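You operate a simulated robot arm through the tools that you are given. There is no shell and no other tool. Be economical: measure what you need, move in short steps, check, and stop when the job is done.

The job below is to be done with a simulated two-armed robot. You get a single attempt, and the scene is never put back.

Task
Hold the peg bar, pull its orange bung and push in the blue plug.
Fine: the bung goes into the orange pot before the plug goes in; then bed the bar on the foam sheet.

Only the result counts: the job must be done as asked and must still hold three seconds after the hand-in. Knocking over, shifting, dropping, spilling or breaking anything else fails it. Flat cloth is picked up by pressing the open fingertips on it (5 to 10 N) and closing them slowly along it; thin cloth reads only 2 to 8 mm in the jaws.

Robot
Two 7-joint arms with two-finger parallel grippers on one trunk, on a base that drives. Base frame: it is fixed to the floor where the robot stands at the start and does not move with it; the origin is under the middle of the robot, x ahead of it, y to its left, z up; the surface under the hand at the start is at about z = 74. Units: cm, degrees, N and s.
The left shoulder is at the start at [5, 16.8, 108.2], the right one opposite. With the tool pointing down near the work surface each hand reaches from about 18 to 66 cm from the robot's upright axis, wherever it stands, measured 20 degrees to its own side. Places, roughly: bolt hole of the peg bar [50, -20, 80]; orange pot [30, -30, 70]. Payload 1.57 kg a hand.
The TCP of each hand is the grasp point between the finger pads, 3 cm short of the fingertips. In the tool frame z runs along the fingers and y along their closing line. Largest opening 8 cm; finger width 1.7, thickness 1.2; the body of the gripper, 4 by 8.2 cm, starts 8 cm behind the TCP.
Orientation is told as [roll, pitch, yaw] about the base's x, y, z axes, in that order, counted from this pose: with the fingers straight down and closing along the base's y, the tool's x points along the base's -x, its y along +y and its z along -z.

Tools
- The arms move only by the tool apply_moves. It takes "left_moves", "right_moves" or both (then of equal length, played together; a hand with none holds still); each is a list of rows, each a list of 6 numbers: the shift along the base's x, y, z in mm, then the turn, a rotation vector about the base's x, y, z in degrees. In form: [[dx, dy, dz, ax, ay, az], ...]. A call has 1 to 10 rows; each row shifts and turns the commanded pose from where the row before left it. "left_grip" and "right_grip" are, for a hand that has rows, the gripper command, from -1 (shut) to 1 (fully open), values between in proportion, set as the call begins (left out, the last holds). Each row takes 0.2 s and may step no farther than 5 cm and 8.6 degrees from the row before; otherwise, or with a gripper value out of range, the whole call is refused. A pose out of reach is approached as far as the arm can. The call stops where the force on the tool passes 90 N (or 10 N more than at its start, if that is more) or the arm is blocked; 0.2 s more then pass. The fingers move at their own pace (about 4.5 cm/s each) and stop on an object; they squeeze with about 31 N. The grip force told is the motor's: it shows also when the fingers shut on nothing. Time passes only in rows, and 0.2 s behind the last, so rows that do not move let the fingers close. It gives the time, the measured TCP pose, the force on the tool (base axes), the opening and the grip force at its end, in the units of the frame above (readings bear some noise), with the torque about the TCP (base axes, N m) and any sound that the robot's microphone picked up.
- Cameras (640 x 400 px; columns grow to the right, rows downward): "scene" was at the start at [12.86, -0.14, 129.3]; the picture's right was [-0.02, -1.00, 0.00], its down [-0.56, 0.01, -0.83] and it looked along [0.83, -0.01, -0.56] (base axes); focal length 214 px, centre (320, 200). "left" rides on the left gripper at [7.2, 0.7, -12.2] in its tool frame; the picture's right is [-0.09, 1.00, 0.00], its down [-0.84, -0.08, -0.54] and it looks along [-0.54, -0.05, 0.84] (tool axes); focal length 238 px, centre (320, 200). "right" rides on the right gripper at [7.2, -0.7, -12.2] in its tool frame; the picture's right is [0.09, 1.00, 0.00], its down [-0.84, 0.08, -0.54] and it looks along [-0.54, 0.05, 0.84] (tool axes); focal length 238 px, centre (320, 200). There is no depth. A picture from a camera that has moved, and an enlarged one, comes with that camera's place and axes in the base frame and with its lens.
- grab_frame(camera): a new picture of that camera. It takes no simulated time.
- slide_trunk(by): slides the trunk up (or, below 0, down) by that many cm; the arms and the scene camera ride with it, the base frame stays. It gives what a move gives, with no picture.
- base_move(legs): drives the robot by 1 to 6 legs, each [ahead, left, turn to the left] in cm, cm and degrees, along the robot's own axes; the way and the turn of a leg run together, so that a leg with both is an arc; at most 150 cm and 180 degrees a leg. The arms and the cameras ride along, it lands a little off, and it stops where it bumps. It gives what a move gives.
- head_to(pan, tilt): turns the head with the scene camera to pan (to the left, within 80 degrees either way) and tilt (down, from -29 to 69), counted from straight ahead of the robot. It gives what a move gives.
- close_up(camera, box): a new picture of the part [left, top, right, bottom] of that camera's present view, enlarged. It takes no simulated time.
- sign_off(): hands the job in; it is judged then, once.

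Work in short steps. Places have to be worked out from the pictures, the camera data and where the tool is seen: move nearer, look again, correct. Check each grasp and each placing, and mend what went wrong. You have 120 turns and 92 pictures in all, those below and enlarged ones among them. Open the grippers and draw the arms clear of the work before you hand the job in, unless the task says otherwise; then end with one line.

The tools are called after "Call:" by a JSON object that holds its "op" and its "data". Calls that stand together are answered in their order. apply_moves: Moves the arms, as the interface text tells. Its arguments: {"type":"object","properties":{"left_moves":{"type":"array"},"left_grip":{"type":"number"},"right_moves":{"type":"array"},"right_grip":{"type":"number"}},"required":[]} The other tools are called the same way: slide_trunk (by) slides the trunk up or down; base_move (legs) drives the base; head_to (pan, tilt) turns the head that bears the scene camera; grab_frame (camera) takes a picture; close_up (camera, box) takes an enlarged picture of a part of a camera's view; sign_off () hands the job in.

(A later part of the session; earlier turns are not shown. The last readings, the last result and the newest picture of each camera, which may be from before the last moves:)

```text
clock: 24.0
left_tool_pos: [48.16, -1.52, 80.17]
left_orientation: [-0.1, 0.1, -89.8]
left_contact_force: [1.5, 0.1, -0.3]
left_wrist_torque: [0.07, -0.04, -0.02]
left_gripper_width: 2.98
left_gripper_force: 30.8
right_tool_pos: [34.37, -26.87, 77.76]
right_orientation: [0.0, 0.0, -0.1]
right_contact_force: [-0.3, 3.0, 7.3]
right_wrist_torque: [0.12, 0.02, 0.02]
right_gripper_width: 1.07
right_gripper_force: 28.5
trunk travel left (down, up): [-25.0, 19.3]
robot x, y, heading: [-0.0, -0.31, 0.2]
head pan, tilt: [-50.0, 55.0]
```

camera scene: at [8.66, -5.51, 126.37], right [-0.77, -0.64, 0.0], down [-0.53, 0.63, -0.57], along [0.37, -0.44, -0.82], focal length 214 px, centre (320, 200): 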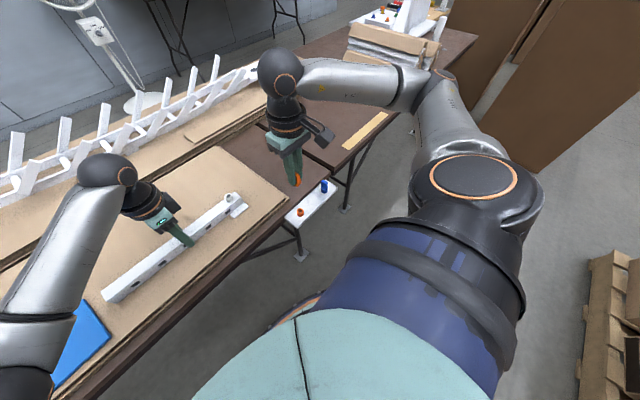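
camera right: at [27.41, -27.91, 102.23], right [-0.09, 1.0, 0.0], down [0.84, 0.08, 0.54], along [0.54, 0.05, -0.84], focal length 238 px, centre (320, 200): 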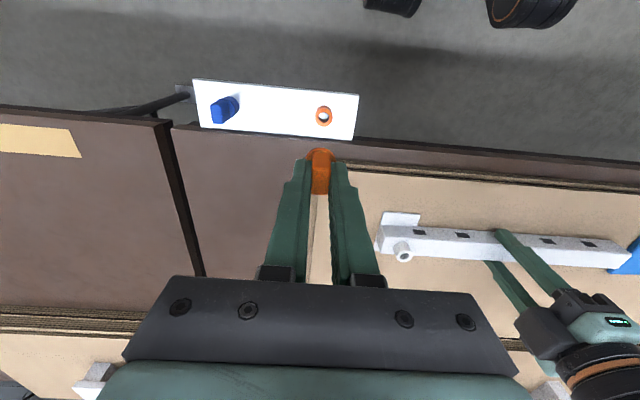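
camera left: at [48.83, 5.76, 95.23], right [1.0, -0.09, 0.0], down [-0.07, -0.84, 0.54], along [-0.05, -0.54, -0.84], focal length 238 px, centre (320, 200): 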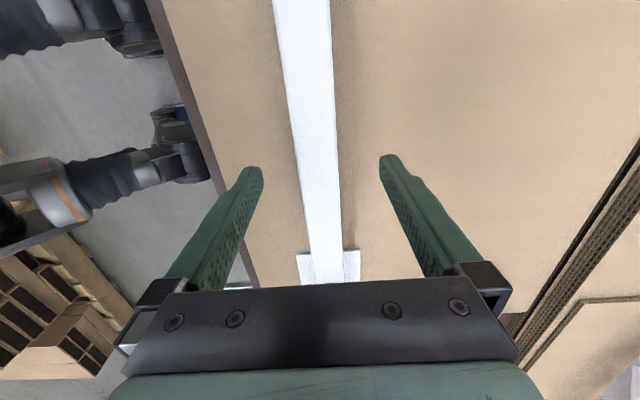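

An upward force of 7 N shows the bung has seated. I open the gripper, then rise.

Call:
{"op": "apply_moves", "data": {"right_moves": [[0, 0, 0, 0, 0, 0], [0, 0, 0, 0, 0, 0], [0, 0, 0, 0, 0, 0], [0, 0, 5, 0, 0, 0], [0, 0, 10, 0, 0, 0], [0, 0, 15, 0, 0, 0], [0, 0, 20, 0, 0, 0], [0, 0, 20, 0, 0, 0], [0, 0, 20, 0, 0, 0], [0, 0, 20, 0, 0, 0]], "right_grip": 0.2}}

Call:
{"op": "close_up", "data": {"camera": "scene", "box": [284, 160, 348, 224]}}

Call:
{"op": "grab_frame", "data": {"camera": "right"}}

```text
clock: 26.2
left_tool_pos: [48.18, -1.61, 80.18]
left_orientation: [0.0, -0.1, -89.9]
left_contact_force: [0.0, 0.5, 0.0]
left_wrist_torque: [-0.25, 0.01, 0.0]
left_gripper_width: 2.96
left_gripper_force: 30.8
right_tool_pos: [34.14, -26.94, 88.49]
right_orientation: [-0.1, 0.0, 0.0]
right_contact_force: [-0.9, 0.1, 0.0]
right_wrist_torque: [0.03, -0.03, -0.05]
right_gripper_width: 4.8
right_gripper_force: 0.1
trunk travel left (down, up): [-25.0, 19.3]
robot x, y, heading: [0.06, -0.02, 0.1]
head pan, tilt: [-50.0, 55.0]
```

```text
6.25 times, centred on (316, 192) of scene
camera zoom: at [8.66, -5.5, 126.37], right [-0.77, -0.64, 0.0], down [-0.53, 0.63, -0.57], along [0.37, -0.44, -0.82], focal length 1340 px, centre (345, 250)
```

zoom: 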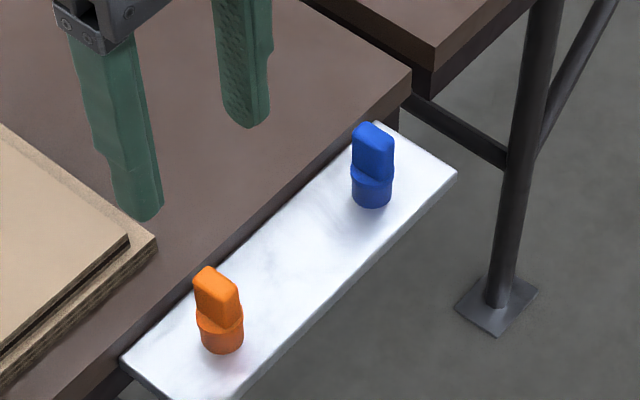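

```text
52 pictures are left
camera right: at [27.22, -27.61, 100.63], right [-0.09, 1.0, 0.0], down [0.84, 0.08, 0.54], along [0.54, 0.05, -0.84], focal length 238 px, centre (320, 200)
```

right: 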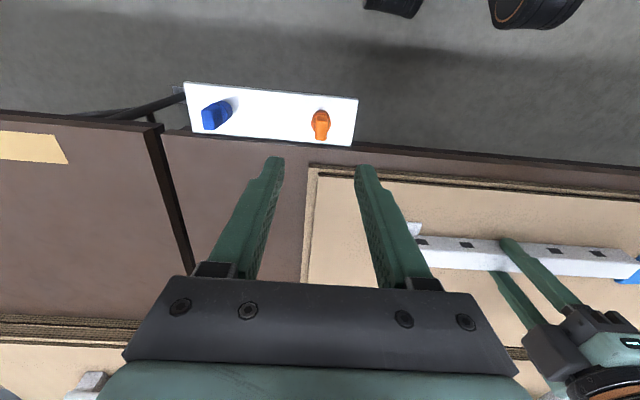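

The bung stands in its pot. I move the right hand over to the plug, still high, for a closer look.

Call:
{"op": "apply_moves", "data": {"right_moves": [[0, -20, 2, 0, 0, 0], [0, -20, 2, 0, 0, 0], [0, -20, 2, 0, 0, 0], [0, -20, 0, 0, 0, 0], [0, -20, 0, 0, 0, 0]]}}

Call:
{"op": "close_up", "data": {"camera": "scene", "box": [292, 150, 348, 206]}}

Call:
{"op": "close_up", "data": {"camera": "right", "box": [240, 80, 400, 180]}}

```text
clock: 27.4
left_tool_pos: [48.25, -1.54, 80.24]
left_orientation: [0.0, 0.0, -89.9]
left_contact_force: [-0.3, -0.9, -0.1]
left_wrist_torque: [0.19, 0.0, 0.04]
left_gripper_width: 2.98
left_gripper_force: 31.1
right_tool_pos: [34.27, -36.99, 89.17]
right_orientation: [0.1, 0.1, 0.0]
right_contact_force: [0.3, 0.1, -0.1]
right_wrist_torque: [0.01, 0.0, -0.01]
right_gripper_width: 4.8
right_gripper_force: 0.1
trunk travel left (down, up): [-25.0, 19.3]
robot x, y, heading: [0.2, -0.31, -0.0]
head pan, tilt: [-50.0, 55.0]
```

```text
7.14 times, centred on (320, 178) of scene
camera zoom: at [8.65, -5.51, 126.37], right [-0.77, -0.64, 0.0], down [-0.53, 0.63, -0.57], along [0.37, -0.44, -0.82], focal length 1532 px, centre (320, 357)
```

zoom: 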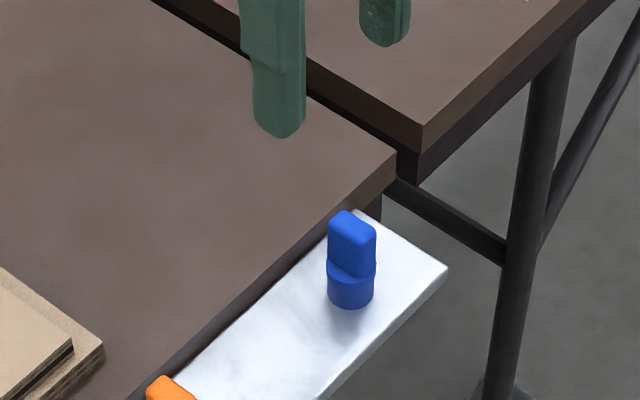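

```text
4.00 times, centred on (320, 130) of right
camera zoom: at [27.28, -37.51, 101.42], right [-0.09, 1.0, 0.0], down [0.84, 0.08, 0.54], along [0.54, 0.05, -0.84], focal length 953 px, centre (320, 480)
```

zoom: 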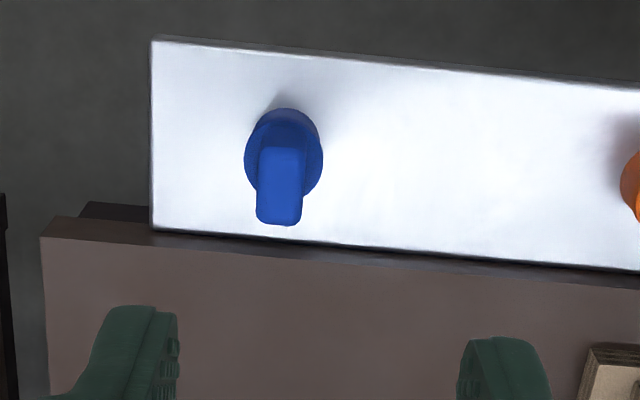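

The plug's handle top is near [34.1,-37.9,77.3], with the same orientation as the bung's. I centre on it and lower to grasp height.

Call:
{"op": "apply_moves", "data": {"right_moves": [[-1, -5, -15, 0, 0, 0], [-1, -4, -15, 0, 0, 0], [0, 0, -15, 0, 0, 0], [0, 0, -15, 0, 0, 0], [0, 0, -15, 0, 0, 0], [0, 0, -12, 0, 0, 0], [0, 0, -10, 0, 0, 0], [0, 0, -8, 0, 0, 0]]}}

Call:
{"op": "close_up", "data": {"camera": "scene", "box": [300, 155, 348, 203]}}

Call:
{"op": "close_up", "data": {"camera": "right", "box": [240, 90, 400, 190]}}

```text
clock: 29.2
left_tool_pos: [48.23, -1.5, 80.27]
left_orientation: [0.1, 0.0, -89.8]
left_contact_force: [0.2, -1.0, -0.3]
left_wrist_torque: [0.05, 0.04, 0.0]
left_gripper_width: 2.97
left_gripper_force: 30.7
right_tool_pos: [33.8, -37.7, 78.88]
right_orientation: [0.1, 0.0, 0.0]
right_contact_force: [0.8, -0.5, 0.1]
right_wrist_torque: [0.03, -0.03, 0.0]
right_gripper_width: 4.79
right_gripper_force: 0.1
trunk travel left (down, up): [-25.0, 19.3]
robot x, y, heading: [-0.05, -0.02, -0.1]
head pan, tilt: [-50.0, 55.0]
```

```text
8.33 times, centred on (324, 179) of scene
camera zoom: at [8.65, -5.51, 126.37], right [-0.77, -0.64, 0.0], down [-0.53, 0.63, -0.57], along [0.37, -0.44, -0.82], focal length 1787 px, centre (287, 375)
```

zoom: 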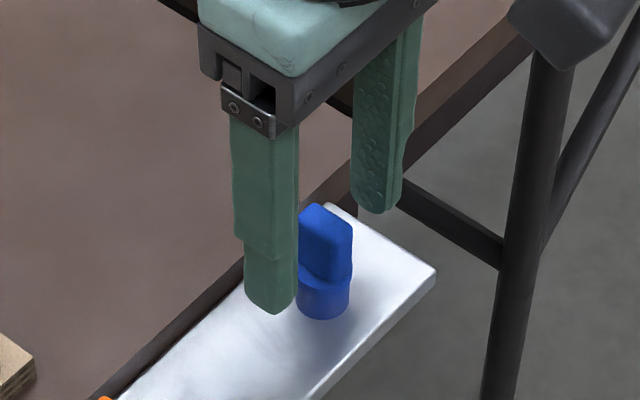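

```text
4.00 times, centred on (320, 140) of right
camera zoom: at [26.94, -38.43, 90.96], right [-0.09, 1.0, 0.0], down [0.84, 0.08, 0.54], along [0.54, 0.05, -0.84], focal length 953 px, centre (320, 440)
```

zoom: 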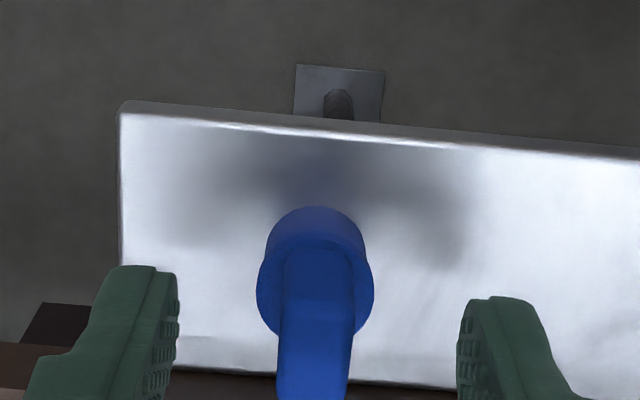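

The fingers straddle the plug well. I lower 6 mm more and close.

Call:
{"op": "apply_moves", "data": {"right_moves": [[1, -1, -3, 0, 0, 0], [0, 0, -3, 0, 0, 0], [0, 0, 0, 0, 0, 0]]}}

Call:
{"op": "apply_moves", "data": {"right_moves": [[0, 0, 0, 0, 0, 0], [0, 0, 0, 0, 0, 0], [0, 0, 0, 0, 0, 0], [0, 0, 0, 0, 0, 0], [0, 0, 0, 0, 0, 0]], "right_grip": -1}}

Call:
{"op": "close_up", "data": {"camera": "right", "box": [240, 90, 400, 190]}}

```text
clock: 30.0
left_tool_pos: [48.25, -1.55, 80.19]
left_orientation: [0.0, 0.0, -89.8]
left_contact_force: [-1.0, 0.0, -0.2]
left_wrist_torque: [-0.02, 0.02, -0.04]
left_gripper_width: 2.95
left_gripper_force: 30.6
right_tool_pos: [33.99, -37.81, 78.24]
right_orientation: [0.1, 0.0, 0.1]
right_contact_force: [0.0, -0.3, -0.2]
right_wrist_torque: [0.0, 0.02, 0.0]
right_gripper_width: 4.81
right_gripper_force: 0.0
trunk travel left (down, up): [-25.0, 19.3]
robot x, y, heading: [-0.16, 0.06, -0.0]
head pan, tilt: [-50.0, 55.0]
```

```text
clock: 31.2
left_tool_pos: [48.21, -1.5, 80.26]
left_orientation: [0.1, 0.0, -89.9]
left_contact_force: [-0.2, 0.2, -0.4]
left_wrist_torque: [-0.1, 0.02, -0.02]
left_gripper_width: 2.96
left_gripper_force: 30.5
right_tool_pos: [33.96, -37.84, 78.2]
right_orientation: [0.0, 0.1, 0.1]
right_contact_force: [0.0, -2.3, -0.4]
right_wrist_torque: [-0.07, -0.01, -0.01]
right_gripper_width: 1.06
right_gripper_force: 28.1
trunk travel left (down, up): [-25.0, 19.3]
robot x, y, heading: [0.12, -0.09, 0.1]
head pan, tilt: [-50.0, 55.0]
```

```text
4.00 times, centred on (320, 140) of right
camera zoom: at [27.04, -38.5, 90.38], right [-0.09, 1.0, 0.0], down [0.84, 0.08, 0.54], along [0.54, 0.05, -0.84], focal length 953 px, centre (320, 440)
```

zoom: 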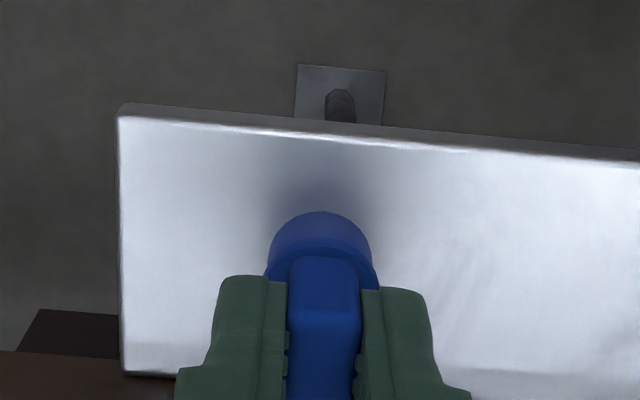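

The handle is gripped at 1.06 cm. I lift straight up and look.

Call:
{"op": "apply_moves", "data": {"right_moves": [[0, 0, 4, 0, 0, 0], [0, 0, 6, 0, 0, 0], [0, 0, 10, 0, 0, 0], [0, 0, 10, 0, 0, 0], [0, 0, 15, 0, 0, 0], [0, 0, 20, 0, 0, 0], [0, 0, 20, 0, 0, 0], [0, 0, 25, 0, 0, 0], [0, 0, 25, 0, 0, 0]]}}

Call:
{"op": "grab_frame", "data": {"camera": "scene"}}

Call:
{"op": "close_up", "data": {"camera": "scene", "box": [280, 130, 360, 210]}}

```text
clock: 33.2
left_tool_pos: [48.15, -1.53, 80.27]
left_orientation: [0.0, -0.1, -89.7]
left_contact_force: [0.0, 0.3, 0.4]
left_wrist_torque: [-0.02, -0.03, -0.04]
left_gripper_width: 2.93
left_gripper_force: 30.6
right_tool_pos: [34.16, -37.91, 91.95]
right_orientation: [0.0, -0.1, 0.0]
right_contact_force: [0.5, -0.1, 0.9]
right_wrist_torque: [-0.01, 0.02, 0.02]
right_gripper_width: 1.08
right_gripper_force: 28.6
trunk travel left (down, up): [-25.0, 19.3]
robot x, y, heading: [-0.07, 0.36, -0.0]
head pan, tilt: [-50.0, 55.0]
```

```text
46 pictures are left
camera scene: at [8.66, -5.5, 126.37], right [-0.77, -0.64, 0.0], down [-0.53, 0.63, -0.57], along [0.37, -0.44, -0.82], focal length 214 px, centre (320, 200)
```

scene: 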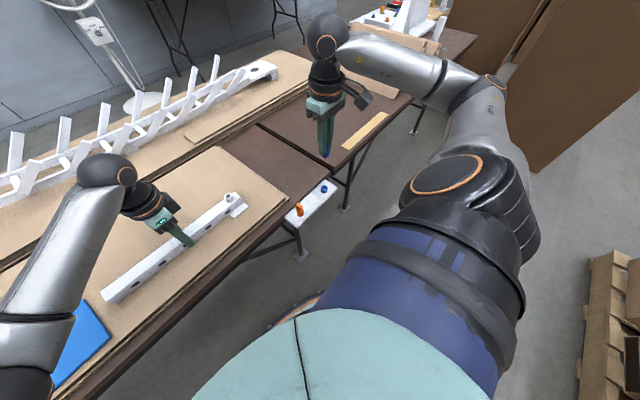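

```text
5.00 times, centred on (320, 170) of scene
camera zoom: at [8.66, -5.5, 126.37], right [-0.77, -0.64, 0.0], down [-0.53, 0.63, -0.57], along [0.37, -0.44, -0.82], focal length 1072 px, centre (320, 350)
```

zoom: 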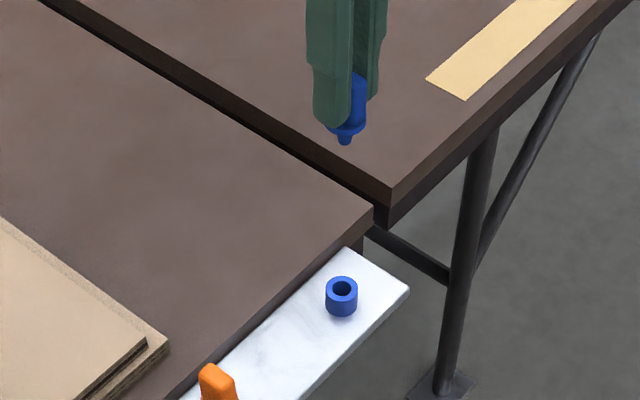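

The plug came free of its blue holder. I carry it, staying high, to above the socket on the bar.

Call:
{"op": "apply_moves", "data": {"right_moves": [[14, 22, 0, 0, 0, 0], [14, 22, 0, 0, 0, 0], [14, 22, 0, 0, 0, 0], [14, 22, 0, 0, 0, 0], [14, 22, 0, 0, 0, 0], [14, 22, 0, 0, 0, 0], [14, 22, 0, 0, 0, 0], [14, 22, 0, 0, 0, 0], [14, 22, 0, 0, 0, 0], [14, 22, 0, 0, 0, 0]]}}

Call:
{"op": "head_to", "data": {"pan": -18, "tilt": 50}}

Call:
{"op": "grab_frame", "data": {"camera": "scene"}}

Call:
{"op": "close_up", "data": {"camera": "right", "box": [240, 90, 400, 190]}}

```text
clock: 35.4
left_tool_pos: [48.28, -1.5, 80.21]
left_orientation: [0.0, 0.0, -89.8]
left_contact_force: [0.3, 0.2, -0.1]
left_wrist_torque: [-0.02, -0.02, -0.02]
left_gripper_width: 2.94
left_gripper_force: 31.2
right_tool_pos: [48.15, -16.11, 91.79]
right_orientation: [0.0, 0.0, -0.2]
right_contact_force: [0.8, 0.0, 0.0]
right_wrist_torque: [0.01, 0.01, 0.0]
right_gripper_width: 1.07
right_gripper_force: 28.6
trunk travel left (down, up): [-25.0, 19.3]
robot x, y, heading: [0.27, 0.15, -0.2]
head pan, tilt: [-50.0, 55.0]
```

```text
clock: 36.3
left_tool_pos: [48.22, -1.54, 80.32]
left_orientation: [0.0, 0.0, -89.8]
left_contact_force: [0.3, 0.2, -0.7]
left_wrist_torque: [-0.06, -0.04, -0.01]
left_gripper_width: 2.94
left_gripper_force: 30.7
right_tool_pos: [48.1, -16.16, 91.8]
right_orientation: [0.0, -0.1, 0.0]
right_contact_force: [0.4, -0.7, -0.5]
right_wrist_torque: [0.04, 0.0, 0.0]
right_gripper_width: 1.06
right_gripper_force: 27.9
trunk travel left (down, up): [-25.0, 19.3]
robot x, y, heading: [-0.07, 0.2, 0.0]
head pan, tilt: [-18.0, 50.0]
```

```text
44 pictures are left
camera scene: at [11.35, -2.36, 127.02], right [-0.31, -0.95, 0.0], down [-0.73, 0.24, -0.64], along [0.61, -0.2, -0.77], focal length 214 px, centre (320, 200)
```

scene: 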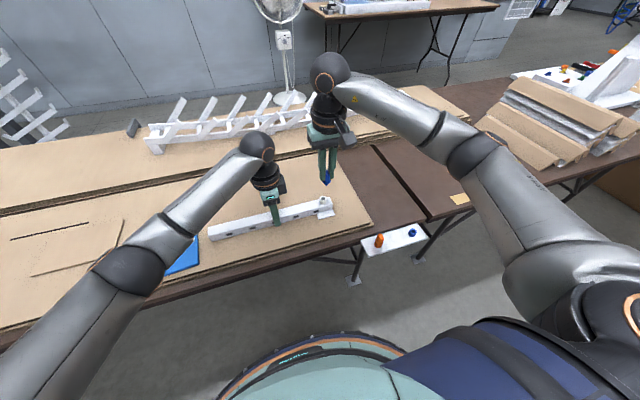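

```text
4.00 times, centred on (320, 140) of right
camera zoom: at [41.11, -16.78, 103.91], right [-0.09, 1.0, 0.0], down [0.84, 0.08, 0.54], along [0.54, 0.05, -0.84], focal length 953 px, centre (320, 440)
```

zoom: 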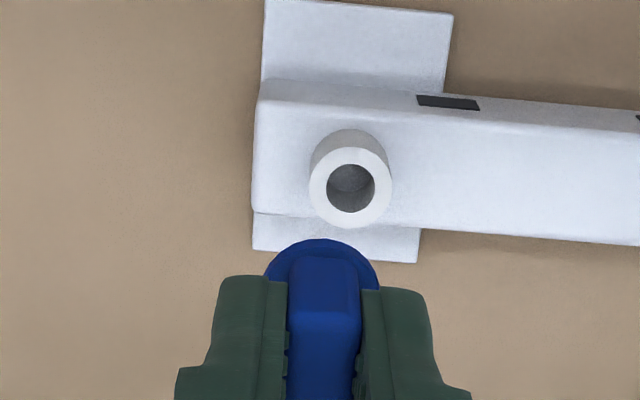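

Socket hole is near [48.5,-15.36] and the plug's axis is about 7 mm short in x and 8 mm in y. I shift over it and lower to about 1 cm above, then look again.

Call:
{"op": "apply_moves", "data": {"right_moves": [[2, 4, -12, 0, 0, 0], [2, 4, -12, 0, 0, 0], [1, 0, -12, 0, 0, 0], [0, 0, -11, 0, 0, 0]]}}

Call:
{"op": "close_up", "data": {"camera": "scene", "box": [304, 170, 352, 218]}}

Call:
{"op": "close_up", "data": {"camera": "right", "box": [280, 115, 360, 165]}}

```text
clock: 37.3
left_tool_pos: [48.13, -1.57, 80.23]
left_orientation: [0.0, -0.1, -89.9]
left_contact_force: [0.0, -0.3, -0.5]
left_wrist_torque: [0.0, -0.03, -0.02]
left_gripper_width: 2.94
left_gripper_force: 30.9
right_tool_pos: [48.65, -15.07, 87.1]
right_orientation: [0.0, 0.0, 0.0]
right_contact_force: [0.2, 0.2, -0.6]
right_wrist_torque: [-0.02, 0.01, -0.04]
right_gripper_width: 1.08
right_gripper_force: 28.9
trunk travel left (down, up): [-25.0, 19.3]
robot x, y, heading: [-0.08, 0.01, 0.1]
head pan, tilt: [-18.0, 50.0]
```

```text
8.33 times, centred on (328, 194) of scene
camera zoom: at [11.35, -2.36, 127.02], right [-0.31, -0.95, 0.0], down [-0.73, 0.24, -0.64], along [0.61, -0.2, -0.77], focal length 1787 px, centre (253, 250)
```

zoom: 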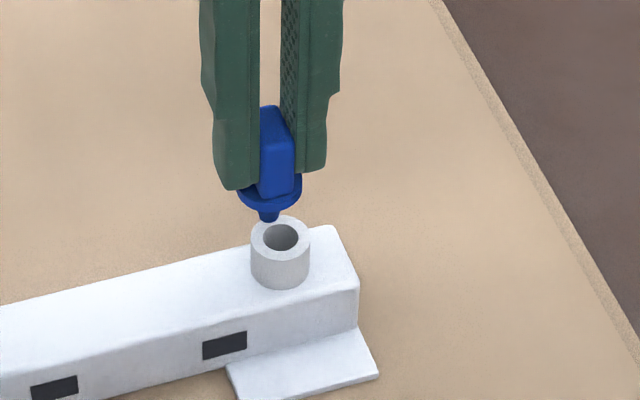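

```text
8.00 times, centred on (320, 140) of right
camera zoom: at [41.71, -15.74, 99.24], right [-0.09, 1.0, 0.0], down [0.84, 0.08, 0.54], along [0.54, 0.05, -0.84], focal length 1907 px, centre (320, 680)
```

zoom: 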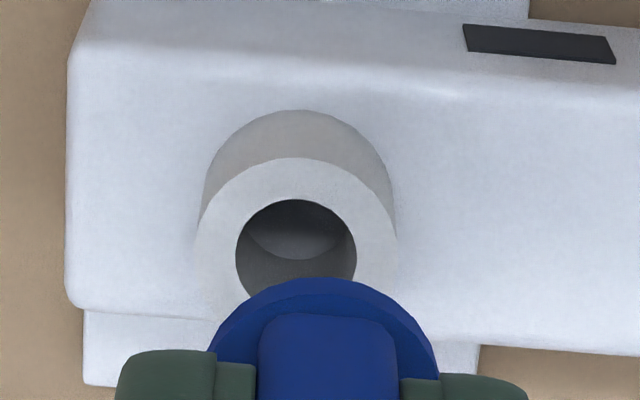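

The hole is about 3 mm to -y of the plug's stem and x agrees. I correct y, lower 7 mm and look again.

Call:
{"op": "apply_moves", "data": {"right_moves": [[0, -3.3, -2, 0, 0, 0], [0, 0, -3, 0, 0, 0], [0, 0, -2, 0, 0, 0]]}}

Call:
{"op": "close_up", "data": {"camera": "scene", "box": [308, 180, 340, 212]}}

Call:
{"op": "close_up", "data": {"camera": "right", "box": [280, 115, 360, 165]}}

```text
clock: 38.1
left_tool_pos: [48.16, -1.52, 80.29]
left_orientation: [-0.1, -0.1, -89.9]
left_contact_force: [1.2, -0.1, -0.4]
left_wrist_torque: [-0.01, -0.01, 0.13]
left_gripper_width: 2.98
left_gripper_force: 30.7
right_tool_pos: [48.68, -15.35, 86.42]
right_orientation: [0.0, -0.1, 0.0]
right_contact_force: [-1.2, -0.4, 5.5]
right_wrist_torque: [-0.04, 0.04, -0.03]
right_gripper_width: 1.08
right_gripper_force: 28.2
trunk travel left (down, up): [-25.0, 19.3]
robot x, y, heading: [-0.01, -0.21, 0.2]
head pan, tilt: [-18.0, 50.0]
```

```text
12.50 times, centred on (324, 196) of scene
camera zoom: at [11.32, -2.36, 127.04], right [-0.31, -0.95, 0.0], down [-0.73, 0.24, -0.64], along [0.61, -0.2, -0.77], focal length 2681 px, centre (270, 250)
```

zoom: 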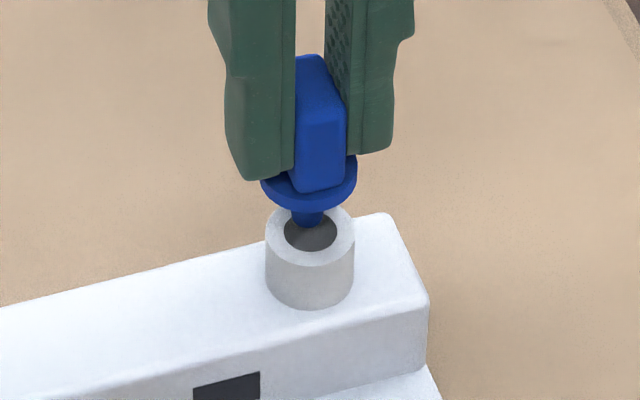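

```text
8.00 times, centred on (320, 140) of right
camera zoom: at [41.7, -16.11, 98.46], right [-0.09, 1.0, 0.0], down [0.84, 0.08, 0.54], along [0.54, 0.05, -0.84], focal length 1907 px, centre (320, 680)
```

zoom: 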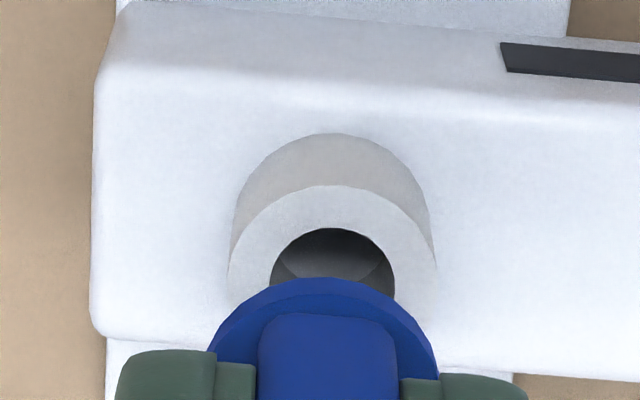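

A 5.5 N force shows the stem's tip touching the far rim; it sits about 3 mm too far in +x. I rise 3 mm, move back 3 mm in x and re-check.

Call:
{"op": "apply_moves", "data": {"right_moves": [[0, 0, 3, 0, 0, 0], [-3, 0.5, 0, 0, 0, 0], [0, 0, 0, 0, 0, 0]]}}

Call:
{"op": "close_up", "data": {"camera": "scene", "box": [308, 180, 340, 212]}}

Call:
{"op": "close_up", "data": {"camera": "right", "box": [280, 115, 360, 165]}}

```text
clock: 38.9
left_tool_pos: [48.22, -1.55, 80.26]
left_orientation: [0.0, 0.0, -89.8]
left_contact_force: [-1.1, 1.0, -0.1]
left_wrist_torque: [-0.02, -0.03, 0.0]
left_gripper_width: 2.96
left_gripper_force: 31.3
right_tool_pos: [48.3, -15.43, 86.5]
right_orientation: [0.1, 0.0, 0.0]
right_contact_force: [-0.3, 0.2, -0.2]
right_wrist_torque: [-0.02, 0.01, 0.01]
right_gripper_width: 1.06
right_gripper_force: 28.2
trunk travel left (down, up): [-25.0, 19.3]
robot x, y, heading: [0.18, -0.17, 0.2]
head pan, tilt: [-18.0, 50.0]
```

```text
12.50 times, centred on (324, 196) of scene
camera zoom: at [11.34, -2.35, 127.02], right [-0.31, -0.95, 0.0], down [-0.73, 0.24, -0.64], along [0.61, -0.2, -0.77], focal length 2681 px, centre (270, 250)
```

zoom: 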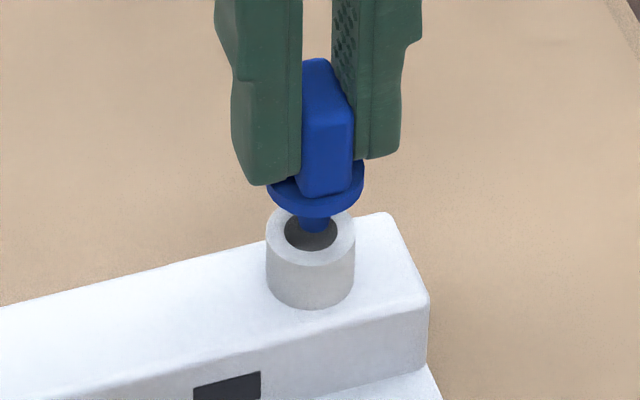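

```text
8.00 times, centred on (320, 140) of right
camera zoom: at [41.39, -16.12, 98.66], right [-0.09, 1.0, 0.0], down [0.84, 0.08, 0.54], along [0.54, 0.05, -0.84], focal length 1907 px, centre (320, 680)
```

zoom: 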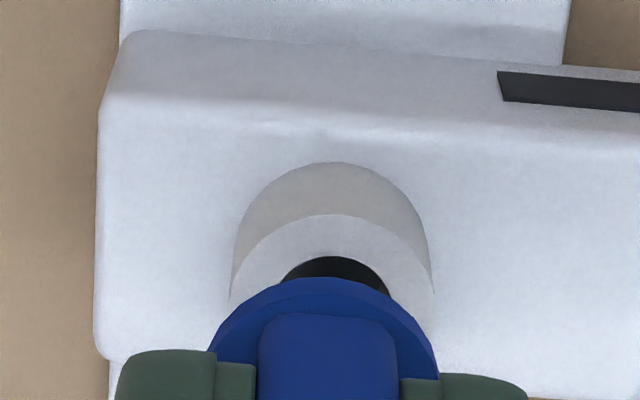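

Now the stem is over the hole with no force. I nudge 0.7 mm in y and lower 8 mm in small steps.

Call:
{"op": "apply_moves", "data": {"right_moves": [[0, 0.7, -2, 0, 0, 0], [0, 0, -2, 0, 0, 0], [0, 0, -2, 0, 0, 0], [0, 0, -2, 0, 0, 0]]}}

Call:
{"op": "close_up", "data": {"camera": "scene", "box": [308, 180, 340, 212]}}

```text
clock: 39.9
left_tool_pos: [48.13, -1.51, 80.21]
left_orientation: [-0.1, 0.0, -89.9]
left_contact_force: [-0.5, 0.4, 0.9]
left_wrist_torque: [0.07, 0.01, -0.01]
left_gripper_width: 2.96
left_gripper_force: 30.9
right_tool_pos: [48.3, -15.28, 85.92]
right_orientation: [0.0, 0.0, 0.0]
right_contact_force: [-0.1, -0.4, -0.1]
right_wrist_torque: [-0.01, -0.01, 0.03]
right_gripper_width: 1.09
right_gripper_force: 28.2
trunk travel left (down, up): [-25.0, 19.3]
robot x, y, heading: [0.14, 0.07, 0.1]
head pan, tilt: [-18.0, 50.0]
```

```text
12.50 times, centred on (324, 196) of scene
camera zoom: at [11.34, -2.36, 127.02], right [-0.31, -0.95, 0.0], down [-0.73, 0.24, -0.64], along [0.61, -0.2, -0.77], focal length 2681 px, centre (270, 250)
```

zoom: 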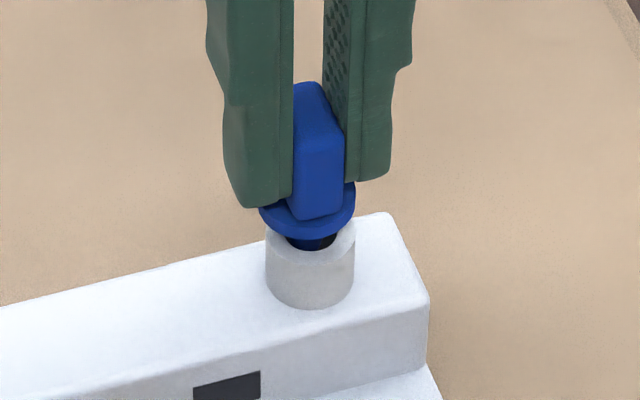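

The stem has passed the rim without force, so it is in the hole. I keep lowering gently.

Call:
{"op": "apply_moves", "data": {"right_moves": [[0, 0, -2, 0, 0, 0], [0, 0, -2, 0, 0, 0], [0, 0, -2, 0, 0, 0], [0, 0, -2, 0, 0, 0], [0, 0, -2, 0, 0, 0]]}}

Call:
{"op": "close_up", "data": {"camera": "scene", "box": [308, 180, 340, 212]}}

```text
clock: 41.1
left_tool_pos: [48.21, -1.47, 80.19]
left_orientation: [0.1, 0.0, -89.7]
left_contact_force: [4.1, -0.3, -2.5]
left_wrist_torque: [0.03, 0.03, 0.42]
left_gripper_width: 2.94
left_gripper_force: 30.3
right_tool_pos: [48.32, -15.35, 85.02]
right_orientation: [0.0, -0.1, -0.1]
right_contact_force: [-5.9, -1.8, 10.9]
right_wrist_torque: [-0.09, 0.32, 0.05]
right_gripper_width: 1.05
right_gripper_force: 28.4
trunk travel left (down, up): [-25.0, 19.3]
robot x, y, heading: [-0.05, -0.21, 0.0]
head pan, tilt: [-18.0, 50.0]
```

```text
12.50 times, centred on (324, 196) of scene
camera zoom: at [11.27, -2.36, 127.05], right [-0.31, -0.95, 0.0], down [-0.73, 0.24, -0.64], along [0.61, -0.2, -0.77], focal length 2681 px, centre (270, 250)
```

zoom: 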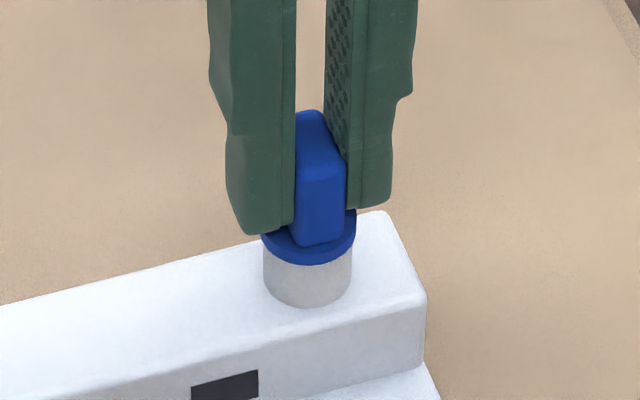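

Lateral force -5.9 N in x shows the stem pressing on the far wall. I ease 1.5 mm to -x and push on down.

Call:
{"op": "apply_moves", "data": {"right_moves": [[-1.5, -0.5, 0, 0, 0, 0], [0, 0, -1.5, 0, 0, 0], [0, 0, -1.5, 0, 0, 0], [0, 0, 0, 0, 0, 0]]}}

Call:
{"op": "close_up", "data": {"camera": "scene", "box": [308, 180, 340, 212]}}

```text
clock: 42.1
left_tool_pos: [48.12, -1.45, 80.2]
left_orientation: [0.1, 0.0, -89.8]
left_contact_force: [3.9, -2.5, -8.4]
left_wrist_torque: [0.51, -0.01, 0.49]
left_gripper_width: 2.97
left_gripper_force: 30.8
right_tool_pos: [48.28, -15.39, 84.93]
right_orientation: [0.2, -0.4, 0.0]
right_contact_force: [-3.5, -1.2, 32.8]
right_wrist_torque: [-0.05, 0.25, 0.07]
right_gripper_width: 1.07
right_gripper_force: 28.6
trunk travel left (down, up): [-25.0, 19.3]
robot x, y, heading: [0.24, -0.08, 0.2]
head pan, tilt: [-18.0, 50.0]
```

```text
12.50 times, centred on (324, 196) of scene
camera zoom: at [11.19, -2.32, 127.06], right [-0.31, -0.95, 0.0], down [-0.73, 0.24, -0.64], along [0.61, -0.2, -0.77], focal length 2681 px, centre (270, 250)
```

zoom: 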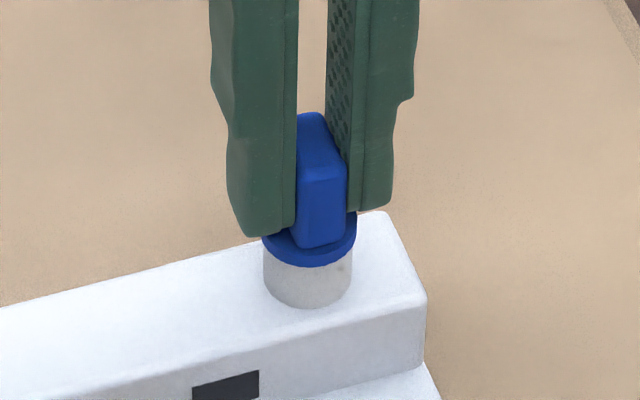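

The collar's lower edge now meets the socket's rim and the push reads 33 N. I check the far side with the right camera.

Call:
{"op": "close_up", "data": {"camera": "right", "box": [280, 115, 360, 165]}}

Call:
{"op": "close_up", "data": {"camera": "scene", "box": [316, 194, 332, 210]}}

```text
8.00 times, centred on (320, 140) of right
camera zoom: at [41.21, -16.04, 97.0], right [-0.09, 1.0, 0.0], down [0.83, 0.08, 0.55], along [0.55, 0.05, -0.84], focal length 1907 px, centre (320, 680)
```

zoom: 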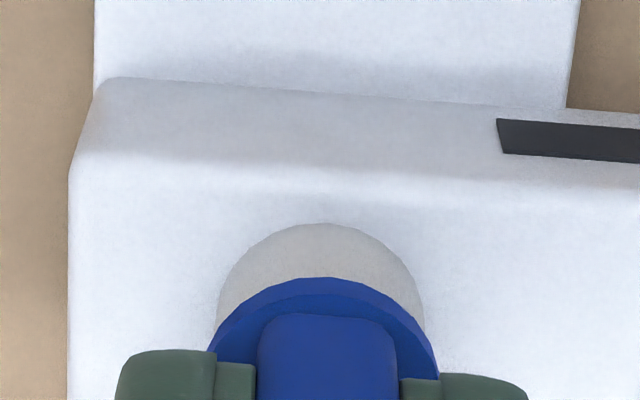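

```text
16.00 times, centred on (324, 202) of scene
camera zoom: at [11.19, -2.32, 127.06], right [-0.31, -0.95, 0.0], down [-0.73, 0.24, -0.64], along [0.61, -0.2, -0.77], focal length 3432 px, centre (256, 168)
```

zoom: 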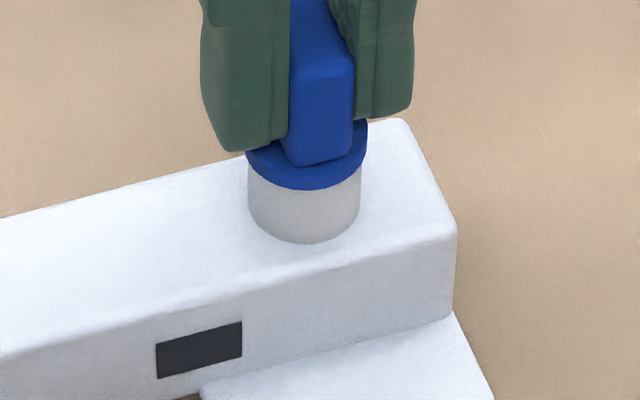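

By comparison with the bung, seating should read near TCP z 84.8; it is now 84.93. I press 2 mm more to make sure it bottoms.

Call:
{"op": "apply_moves", "data": {"right_moves": [[-0.5, 0, -1, 0, 0, 0], [0, 0, -1, 0, 0, 0], [0, 0, 0, 0, 0, 0]]}}

```text
clock: 42.9
left_tool_pos: [48.01, -1.46, 80.43]
left_orientation: [0.1, 0.1, -89.8]
left_contact_force: [3.7, -2.5, -12.1]
left_wrist_torque: [0.71, 0.02, 0.36]
left_gripper_width: 2.94
left_gripper_force: 31.4
right_tool_pos: [48.31, -15.36, 84.99]
right_orientation: [0.1, -0.6, -0.1]
right_contact_force: [-4.4, -6.0, 42.5]
right_wrist_torque: [-0.19, 0.3, 0.1]
right_gripper_width: 1.03
right_gripper_force: 28.1
trunk travel left (down, up): [-25.0, 19.3]
robot x, y, heading: [0.4, 0.03, -0.0]
head pan, tilt: [-18.0, 50.0]
```

The TCP doesn't move with more force, and the visible socket height (1.44 cm + overhang ≈ 1.51 cm) leaves no gap: the plug has bottomed. I relieve the press, open and rise.

Call:
{"op": "apply_moves", "data": {"right_moves": [[1, 0, 2, 0, 0, 0], [0, 0, 1.5, 0, 0, 0], [0, 0, 0, 0, 0, 0]]}}

Call:
{"op": "apply_moves", "data": {"right_moves": [[0, 0, 0, 0, 0, 0], [0, 0, 0, 0, 0, 0], [0, 0, 0, 0, 0, 0], [0, 0, 5, 0, 0, 0], [0, 0, 10, 0, 0, 0], [0, 0, 15, 0, 0, 0], [0, 0, 20, 0, 0, 0]], "right_grip": 0.2}}

Call:
{"op": "close_up", "data": {"camera": "scene", "box": [308, 184, 340, 216]}}

Call:
{"op": "close_up", "data": {"camera": "right", "box": [240, 90, 400, 190]}}

```text
clock: 43.7
left_tool_pos: [47.98, -1.42, 80.19]
left_orientation: [0.1, -0.1, -89.8]
left_contact_force: [0.6, 2.2, -8.4]
left_wrist_torque: [0.5, 0.14, -0.03]
left_gripper_width: 2.97
left_gripper_force: 30.9
right_tool_pos: [48.37, -15.42, 84.76]
right_orientation: [0.0, -0.3, -0.1]
right_contact_force: [-5.0, -4.4, 26.5]
right_wrist_torque: [-0.1, 0.17, 0.06]
right_gripper_width: 1.08
right_gripper_force: 28.5
trunk travel left (down, up): [-25.0, 19.3]
robot x, y, heading: [-0.11, 0.17, 0.1]
head pan, tilt: [-18.0, 50.0]
```

```text
clock: 45.3
left_tool_pos: [48.3, -1.63, 80.27]
left_orientation: [0.0, 0.1, -89.8]
left_contact_force: [-0.1, -0.7, 4.2]
left_wrist_torque: [-1.01, -0.17, 0.05]
left_gripper_width: 2.95
left_gripper_force: 31.4
right_tool_pos: [48.22, -15.33, 89.91]
right_orientation: [0.1, 0.0, 0.0]
right_contact_force: [0.1, 0.0, -0.1]
right_wrist_torque: [-0.01, 0.0, -0.02]
right_gripper_width: 4.8
right_gripper_force: 0.2
trunk travel left (down, up): [-25.0, 19.3]
robot x, y, heading: [-0.2, -0.0, -0.1]
head pan, tilt: [-18.0, 50.0]
```

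```text
12.50 times, centred on (324, 200) of scene
camera zoom: at [11.31, -2.35, 127.03], right [-0.31, -0.95, 0.0], down [-0.73, 0.24, -0.64], along [0.61, -0.2, -0.77], focal length 2681 px, centre (270, 200)
```

zoom: 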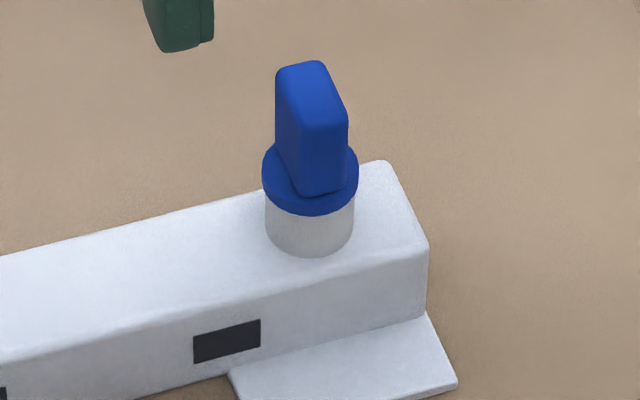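

```text
4.00 times, centred on (320, 140) of right
camera zoom: at [41.23, -16.05, 102.07], right [-0.09, 1.0, 0.0], down [0.84, 0.08, 0.54], along [0.54, 0.05, -0.84], focal length 953 px, centre (320, 440)
```

zoom: 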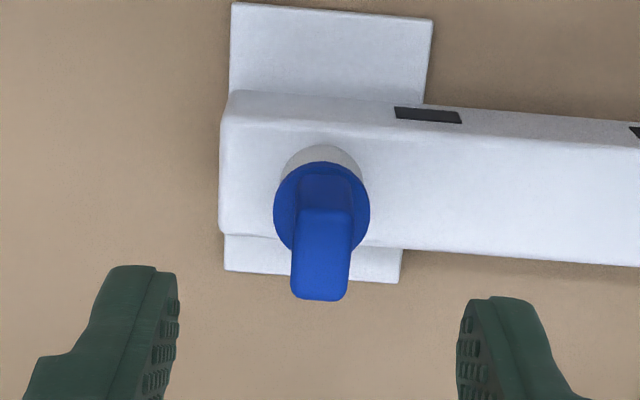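

The plug stands upright with its collar flush on the socket. I withdraw the right hand up and to the right, and turn the head towards the foam.

Call:
{"op": "apply_moves", "data": {"right_moves": [[0, -10, 25, 0, 0, 0], [0, -20, 25, 0, 0, 0], [0, -30, 25, 0, 0, 0], [0, -30, 25, 0, 0, 0], [0, -30, 20, 0, 0, 0], [0, -30, 0, 0, 0, 0], [0, -30, 0, 0, 0, 0]]}}

Call:
{"op": "head_to", "data": {"pan": 15, "tilt": 45}}

Call:
{"op": "grab_frame", "data": {"camera": "scene"}}

```text
clock: 46.9
left_tool_pos: [48.15, -1.58, 80.2]
left_orientation: [0.0, 0.0, -89.8]
left_contact_force: [-0.2, -1.5, 4.7]
left_wrist_torque: [0.24, -0.02, 0.16]
left_gripper_width: 2.93
left_gripper_force: 30.4
right_tool_pos: [47.99, -33.35, 101.87]
right_orientation: [0.0, 0.0, -0.1]
right_contact_force: [-0.2, 0.5, 0.4]
right_wrist_torque: [0.0, 0.01, 0.0]
right_gripper_width: 4.8
right_gripper_force: 0.0
trunk travel left (down, up): [-25.0, 19.3]
robot x, y, heading: [0.22, 0.13, -0.2]
head pan, tilt: [-18.0, 50.0]
```

```text
clock: 47.9
left_tool_pos: [48.21, -1.46, 80.32]
left_orientation: [0.0, 0.0, -89.8]
left_contact_force: [-1.1, 1.0, 3.8]
left_wrist_torque: [0.3, -0.03, 0.09]
left_gripper_width: 2.94
left_gripper_force: 31.1
right_tool_pos: [47.92, -33.23, 101.83]
right_orientation: [0.0, -0.1, 0.0]
right_contact_force: [0.3, -0.4, -0.1]
right_wrist_torque: [0.01, 0.01, -0.02]
right_gripper_width: 4.81
right_gripper_force: 0.0
trunk travel left (down, up): [-25.0, 19.3]
robot x, y, heading: [-0.12, -0.03, -0.1]
head pan, tilt: [15.0, 45.0]
```

```text
29 pictures are left
camera scene: at [11.84, 2.12, 127.72], right [0.26, -0.97, 0.0], down [-0.68, -0.18, -0.71], along [0.68, 0.18, -0.71], focal length 214 px, centre (320, 200)
```

scene: 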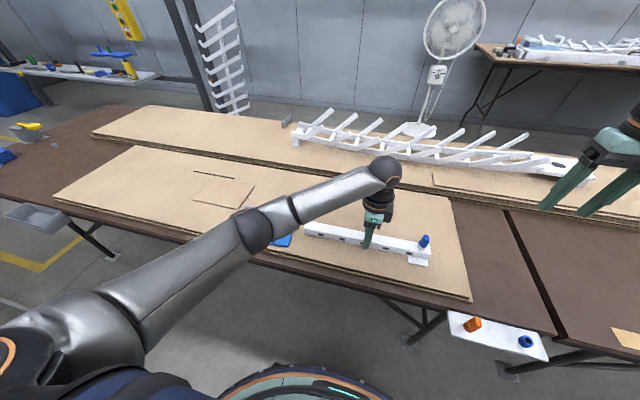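

The foam is hidden by the arm for now. I lift the bar 4 cm slowly and check that it hangs level.

Call:
{"op": "apply_moves", "data": {"left_moves": [[0, 0, 3, 0, 0, 0], [0, 0, 5, 0, 0, 0], [0, 0, 8, 0, 0, 0], [0, 0, 8, 0, 0, 0], [0, 0, 8, 0, 0, 0], [0, 0, 8, 0, 0, 0], [0, 0, 0, 0, 0, 0]]}}

Call:
{"op": "grab_frame", "data": {"camera": "scene"}}

Call:
{"op": "close_up", "data": {"camera": "scene", "box": [288, 190, 448, 290]}}

```text
clock: 49.5
left_tool_pos: [48.13, -1.43, 84.38]
left_orientation: [0.0, 0.0, -89.8]
left_contact_force: [-0.8, 0.3, -3.0]
left_wrist_torque: [0.0, 0.02, 0.04]
left_gripper_width: 2.95
left_gripper_force: 31.2
right_tool_pos: [48.0, -33.18, 101.98]
right_orientation: [0.0, 0.0, -0.1]
right_contact_force: [1.5, 0.5, 0.0]
right_wrist_torque: [-0.02, -0.01, 0.02]
right_gripper_width: 4.76
right_gripper_force: 0.2
trunk travel left (down, up): [-25.0, 19.3]
robot x, y, heading: [-0.33, 0.02, -0.0]
head pan, tilt: [15.0, 45.0]
```

```text
28 pictures are left
camera scene: at [11.9, 2.12, 127.71], right [0.26, -0.97, 0.0], down [-0.68, -0.18, -0.71], along [0.68, 0.18, -0.71], focal length 214 px, centre (320, 200)
```

scene: 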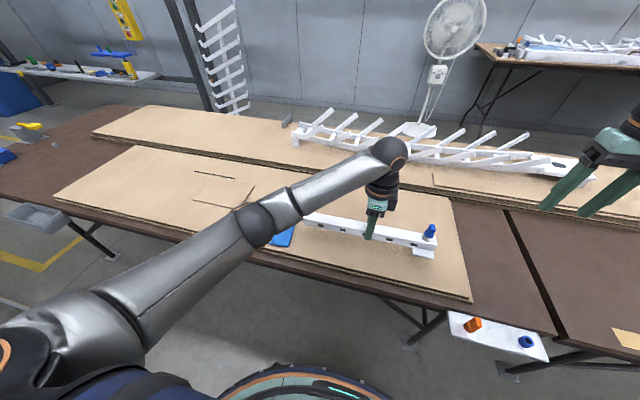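

```text
4.00 times, centred on (368, 240) of scene
camera zoom: at [11.9, 2.12, 127.71], right [0.26, -0.97, 0.0], down [-0.68, -0.18, -0.71], along [0.68, 0.18, -0.71], focal length 858 px, centre (128, 40)
```

zoom: 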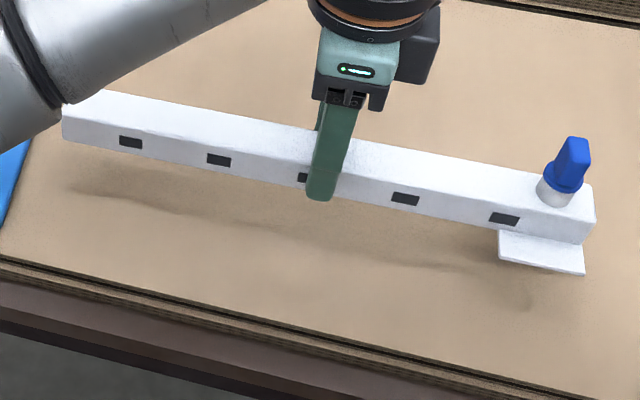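

The bar hangs level. I carry it left over the foam: 29 cm in y, 1.5 cm back in x.

Call:
{"op": "apply_moves", "data": {"left_moves": [[-1.5, 20, 0, 0, 0, 0], [-1.5, 29, 0, 0, 0, 0], [-1.5, 32, 0, 0, 0, 0], [-1.5, 32, 0, 0, 0, 0], [-1.5, 32, 0, 0, 0, 0], [-1.5, 32, 0, 0, 0, 0], [-1.5, 32, 0, 0, 0, 0], [-1.5, 32, 0, 0, 0, 0], [-1.5, 29, 0, 0, 0, 0], [-1.5, 20, 0, 0, 0, 0]]}}

Call:
{"op": "grab_frame", "data": {"camera": "scene"}}

Call:
{"op": "grab_frame", "data": {"camera": "left"}}

```text
clock: 51.7
left_tool_pos: [46.73, 27.44, 84.48]
left_orientation: [0.0, 0.0, -89.9]
left_contact_force: [-0.6, -0.7, -2.4]
left_wrist_torque: [-0.01, 0.01, 0.02]
left_gripper_width: 2.96
left_gripper_force: 31.2
right_tool_pos: [47.87, -33.34, 101.9]
right_orientation: [0.0, 0.1, -0.1]
right_contact_force: [-0.2, 0.8, 0.1]
right_wrist_torque: [0.01, 0.01, 0.0]
right_gripper_width: 4.81
right_gripper_force: 0.1
trunk travel left (down, up): [-25.0, 19.3]
robot x, y, heading: [-0.08, -0.17, 0.0]
head pan, tilt: [15.0, 45.0]
```

```text
26 pictures are left
camera scene: at [11.89, 2.15, 127.71], right [0.26, -0.97, 0.0], down [-0.68, -0.18, -0.71], along [0.68, 0.18, -0.71], focal length 214 px, centre (320, 200)
```

scene: 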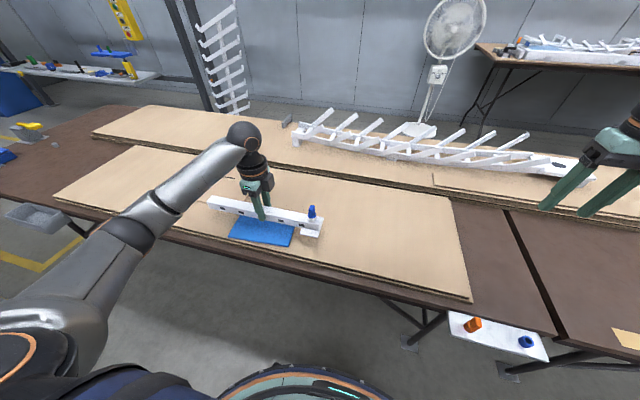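

```text
25 pictures are left
camera left: at [47.44, 34.72, 96.61], right [1.0, -0.09, 0.0], down [-0.07, -0.84, 0.54], along [-0.05, -0.54, -0.84], focal length 238 px, centre (320, 200)
```

left: 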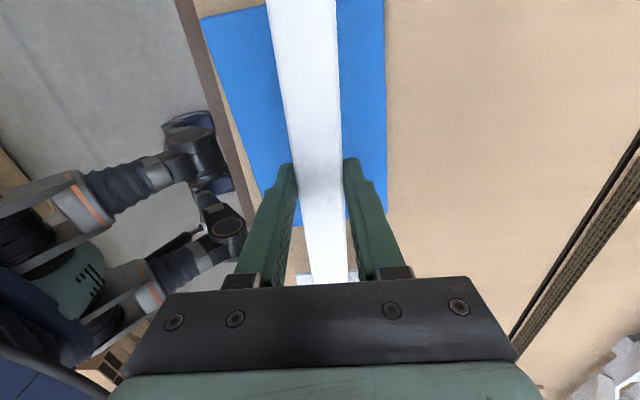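

The bar is over the foam. I enlarge the view to judge how it sits over the sheet before lowering.

Call:
{"op": "close_up", "data": {"camera": "scene", "box": [196, 180, 340, 270]}}

```text
4.44 times, centred on (268, 225) of scene
camera zoom: at [11.89, 2.15, 127.71], right [0.26, -0.97, 0.0], down [-0.68, -0.18, -0.71], along [0.68, 0.18, -0.71], focal length 953 px, centre (551, 89)
```

zoom: 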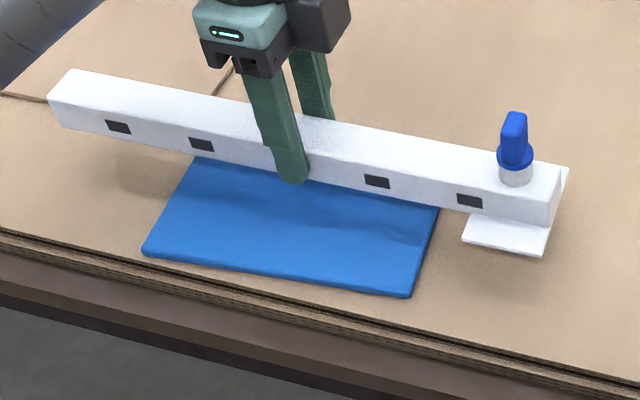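

The foam spans x 39.5–52.5, y 18.5–36, centred near the bar's middle. I shift 5 mm back and lower, the last part slowly.

Call:
{"op": "apply_moves", "data": {"left_moves": [[-3, 0, -6, 0, 0, 0], [-2, 0, -6, 0, 0, 0], [0, 0, -6, 0, 0, 0], [0, 0, -4, 0, 0, 0], [0, 0, -3, 0, 0, 0], [0, 0, 0, 0, 0, 0]]}}

Call:
{"op": "close_up", "data": {"camera": "scene", "box": [196, 180, 340, 270]}}

```text
clock: 53.1
left_tool_pos: [46.14, 27.51, 81.69]
left_orientation: [-0.1, 0.0, -89.9]
left_contact_force: [0.5, 1.0, -2.3]
left_wrist_torque: [0.04, 0.0, 0.01]
left_gripper_width: 3.0
left_gripper_force: 31.1
right_tool_pos: [48.02, -33.24, 101.79]
right_orientation: [0.0, 0.0, 0.1]
right_contact_force: [0.3, -0.9, -0.9]
right_wrist_torque: [0.0, -0.01, 0.03]
right_gripper_width: 4.79
right_gripper_force: 0.1
trunk travel left (down, up): [-25.0, 19.3]
robot x, y, heading: [-0.07, 0.1, -0.2]
head pan, tilt: [15.0, 45.0]
```

```text
4.44 times, centred on (268, 225) of scene
camera zoom: at [11.89, 2.14, 127.71], right [0.26, -0.97, 0.0], down [-0.68, -0.18, -0.71], along [0.68, 0.18, -0.71], focal length 953 px, centre (551, 89)
```

zoom: 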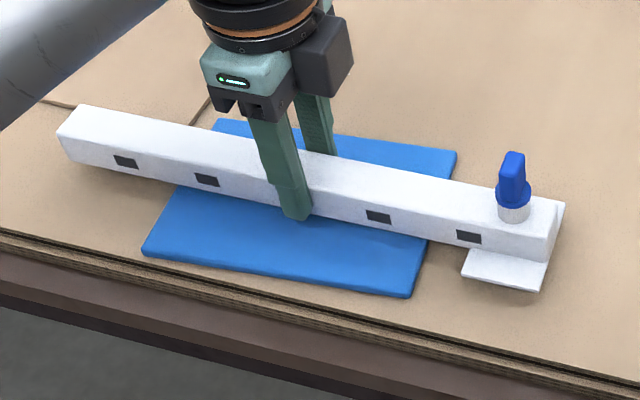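

Well placed, and no contact yet. I lower in 1.5 mm steps watching for contact.

Call:
{"op": "apply_moves", "data": {"left_moves": [[0, 0, -1.5, 0, 0, 0], [0, 0, -1.5, 0, 0, 0], [0, 0, -1.5, 0, 0, 0], [0, 0, 0, 0, 0, 0]]}}

```text
clock: 54.1
left_tool_pos: [46.29, 27.48, 81.29]
left_orientation: [0.0, 0.1, -89.8]
left_contact_force: [-0.9, 0.5, -2.0]
left_wrist_torque: [0.03, 0.0, 0.01]
left_gripper_width: 2.95
left_gripper_force: 31.3
right_tool_pos: [47.9, -33.23, 101.73]
right_orientation: [0.0, 0.0, 0.0]
right_contact_force: [0.0, -0.3, 0.9]
right_wrist_torque: [-0.04, 0.02, 0.0]
right_gripper_width: 4.81
right_gripper_force: 0.1
trunk travel left (down, up): [-25.0, 19.3]
robot x, y, heading: [-0.04, -0.12, 0.3]
head pan, tilt: [15.0, 45.0]
```

Still hanging (about -2.5 N). I go on down another 3 mm.

Call:
{"op": "apply_moves", "data": {"left_moves": [[0, 0, -1.5, 0, 0, 0], [0, 0, -1.5, 0, 0, 0], [0, 0, 0, 0, 0, 0]]}}

```text
clock: 54.9
left_tool_pos: [46.21, 27.4, 81.19]
left_orientation: [0.2, -0.1, -89.7]
left_contact_force: [-0.2, 1.8, 8.9]
left_wrist_torque: [0.28, 0.05, 0.04]
left_gripper_width: 2.94
left_gripper_force: 31.2
right_tool_pos: [47.97, -33.22, 101.91]
right_orientation: [0.1, -0.2, 0.0]
right_contact_force: [-0.3, -0.6, 0.8]
right_wrist_torque: [0.02, -0.02, 0.03]
right_gripper_width: 4.79
right_gripper_force: 0.1
trunk travel left (down, up): [-25.0, 19.3]
robot x, y, heading: [0.52, 0.06, 0.2]
head pan, tilt: [15.0, 45.0]
```

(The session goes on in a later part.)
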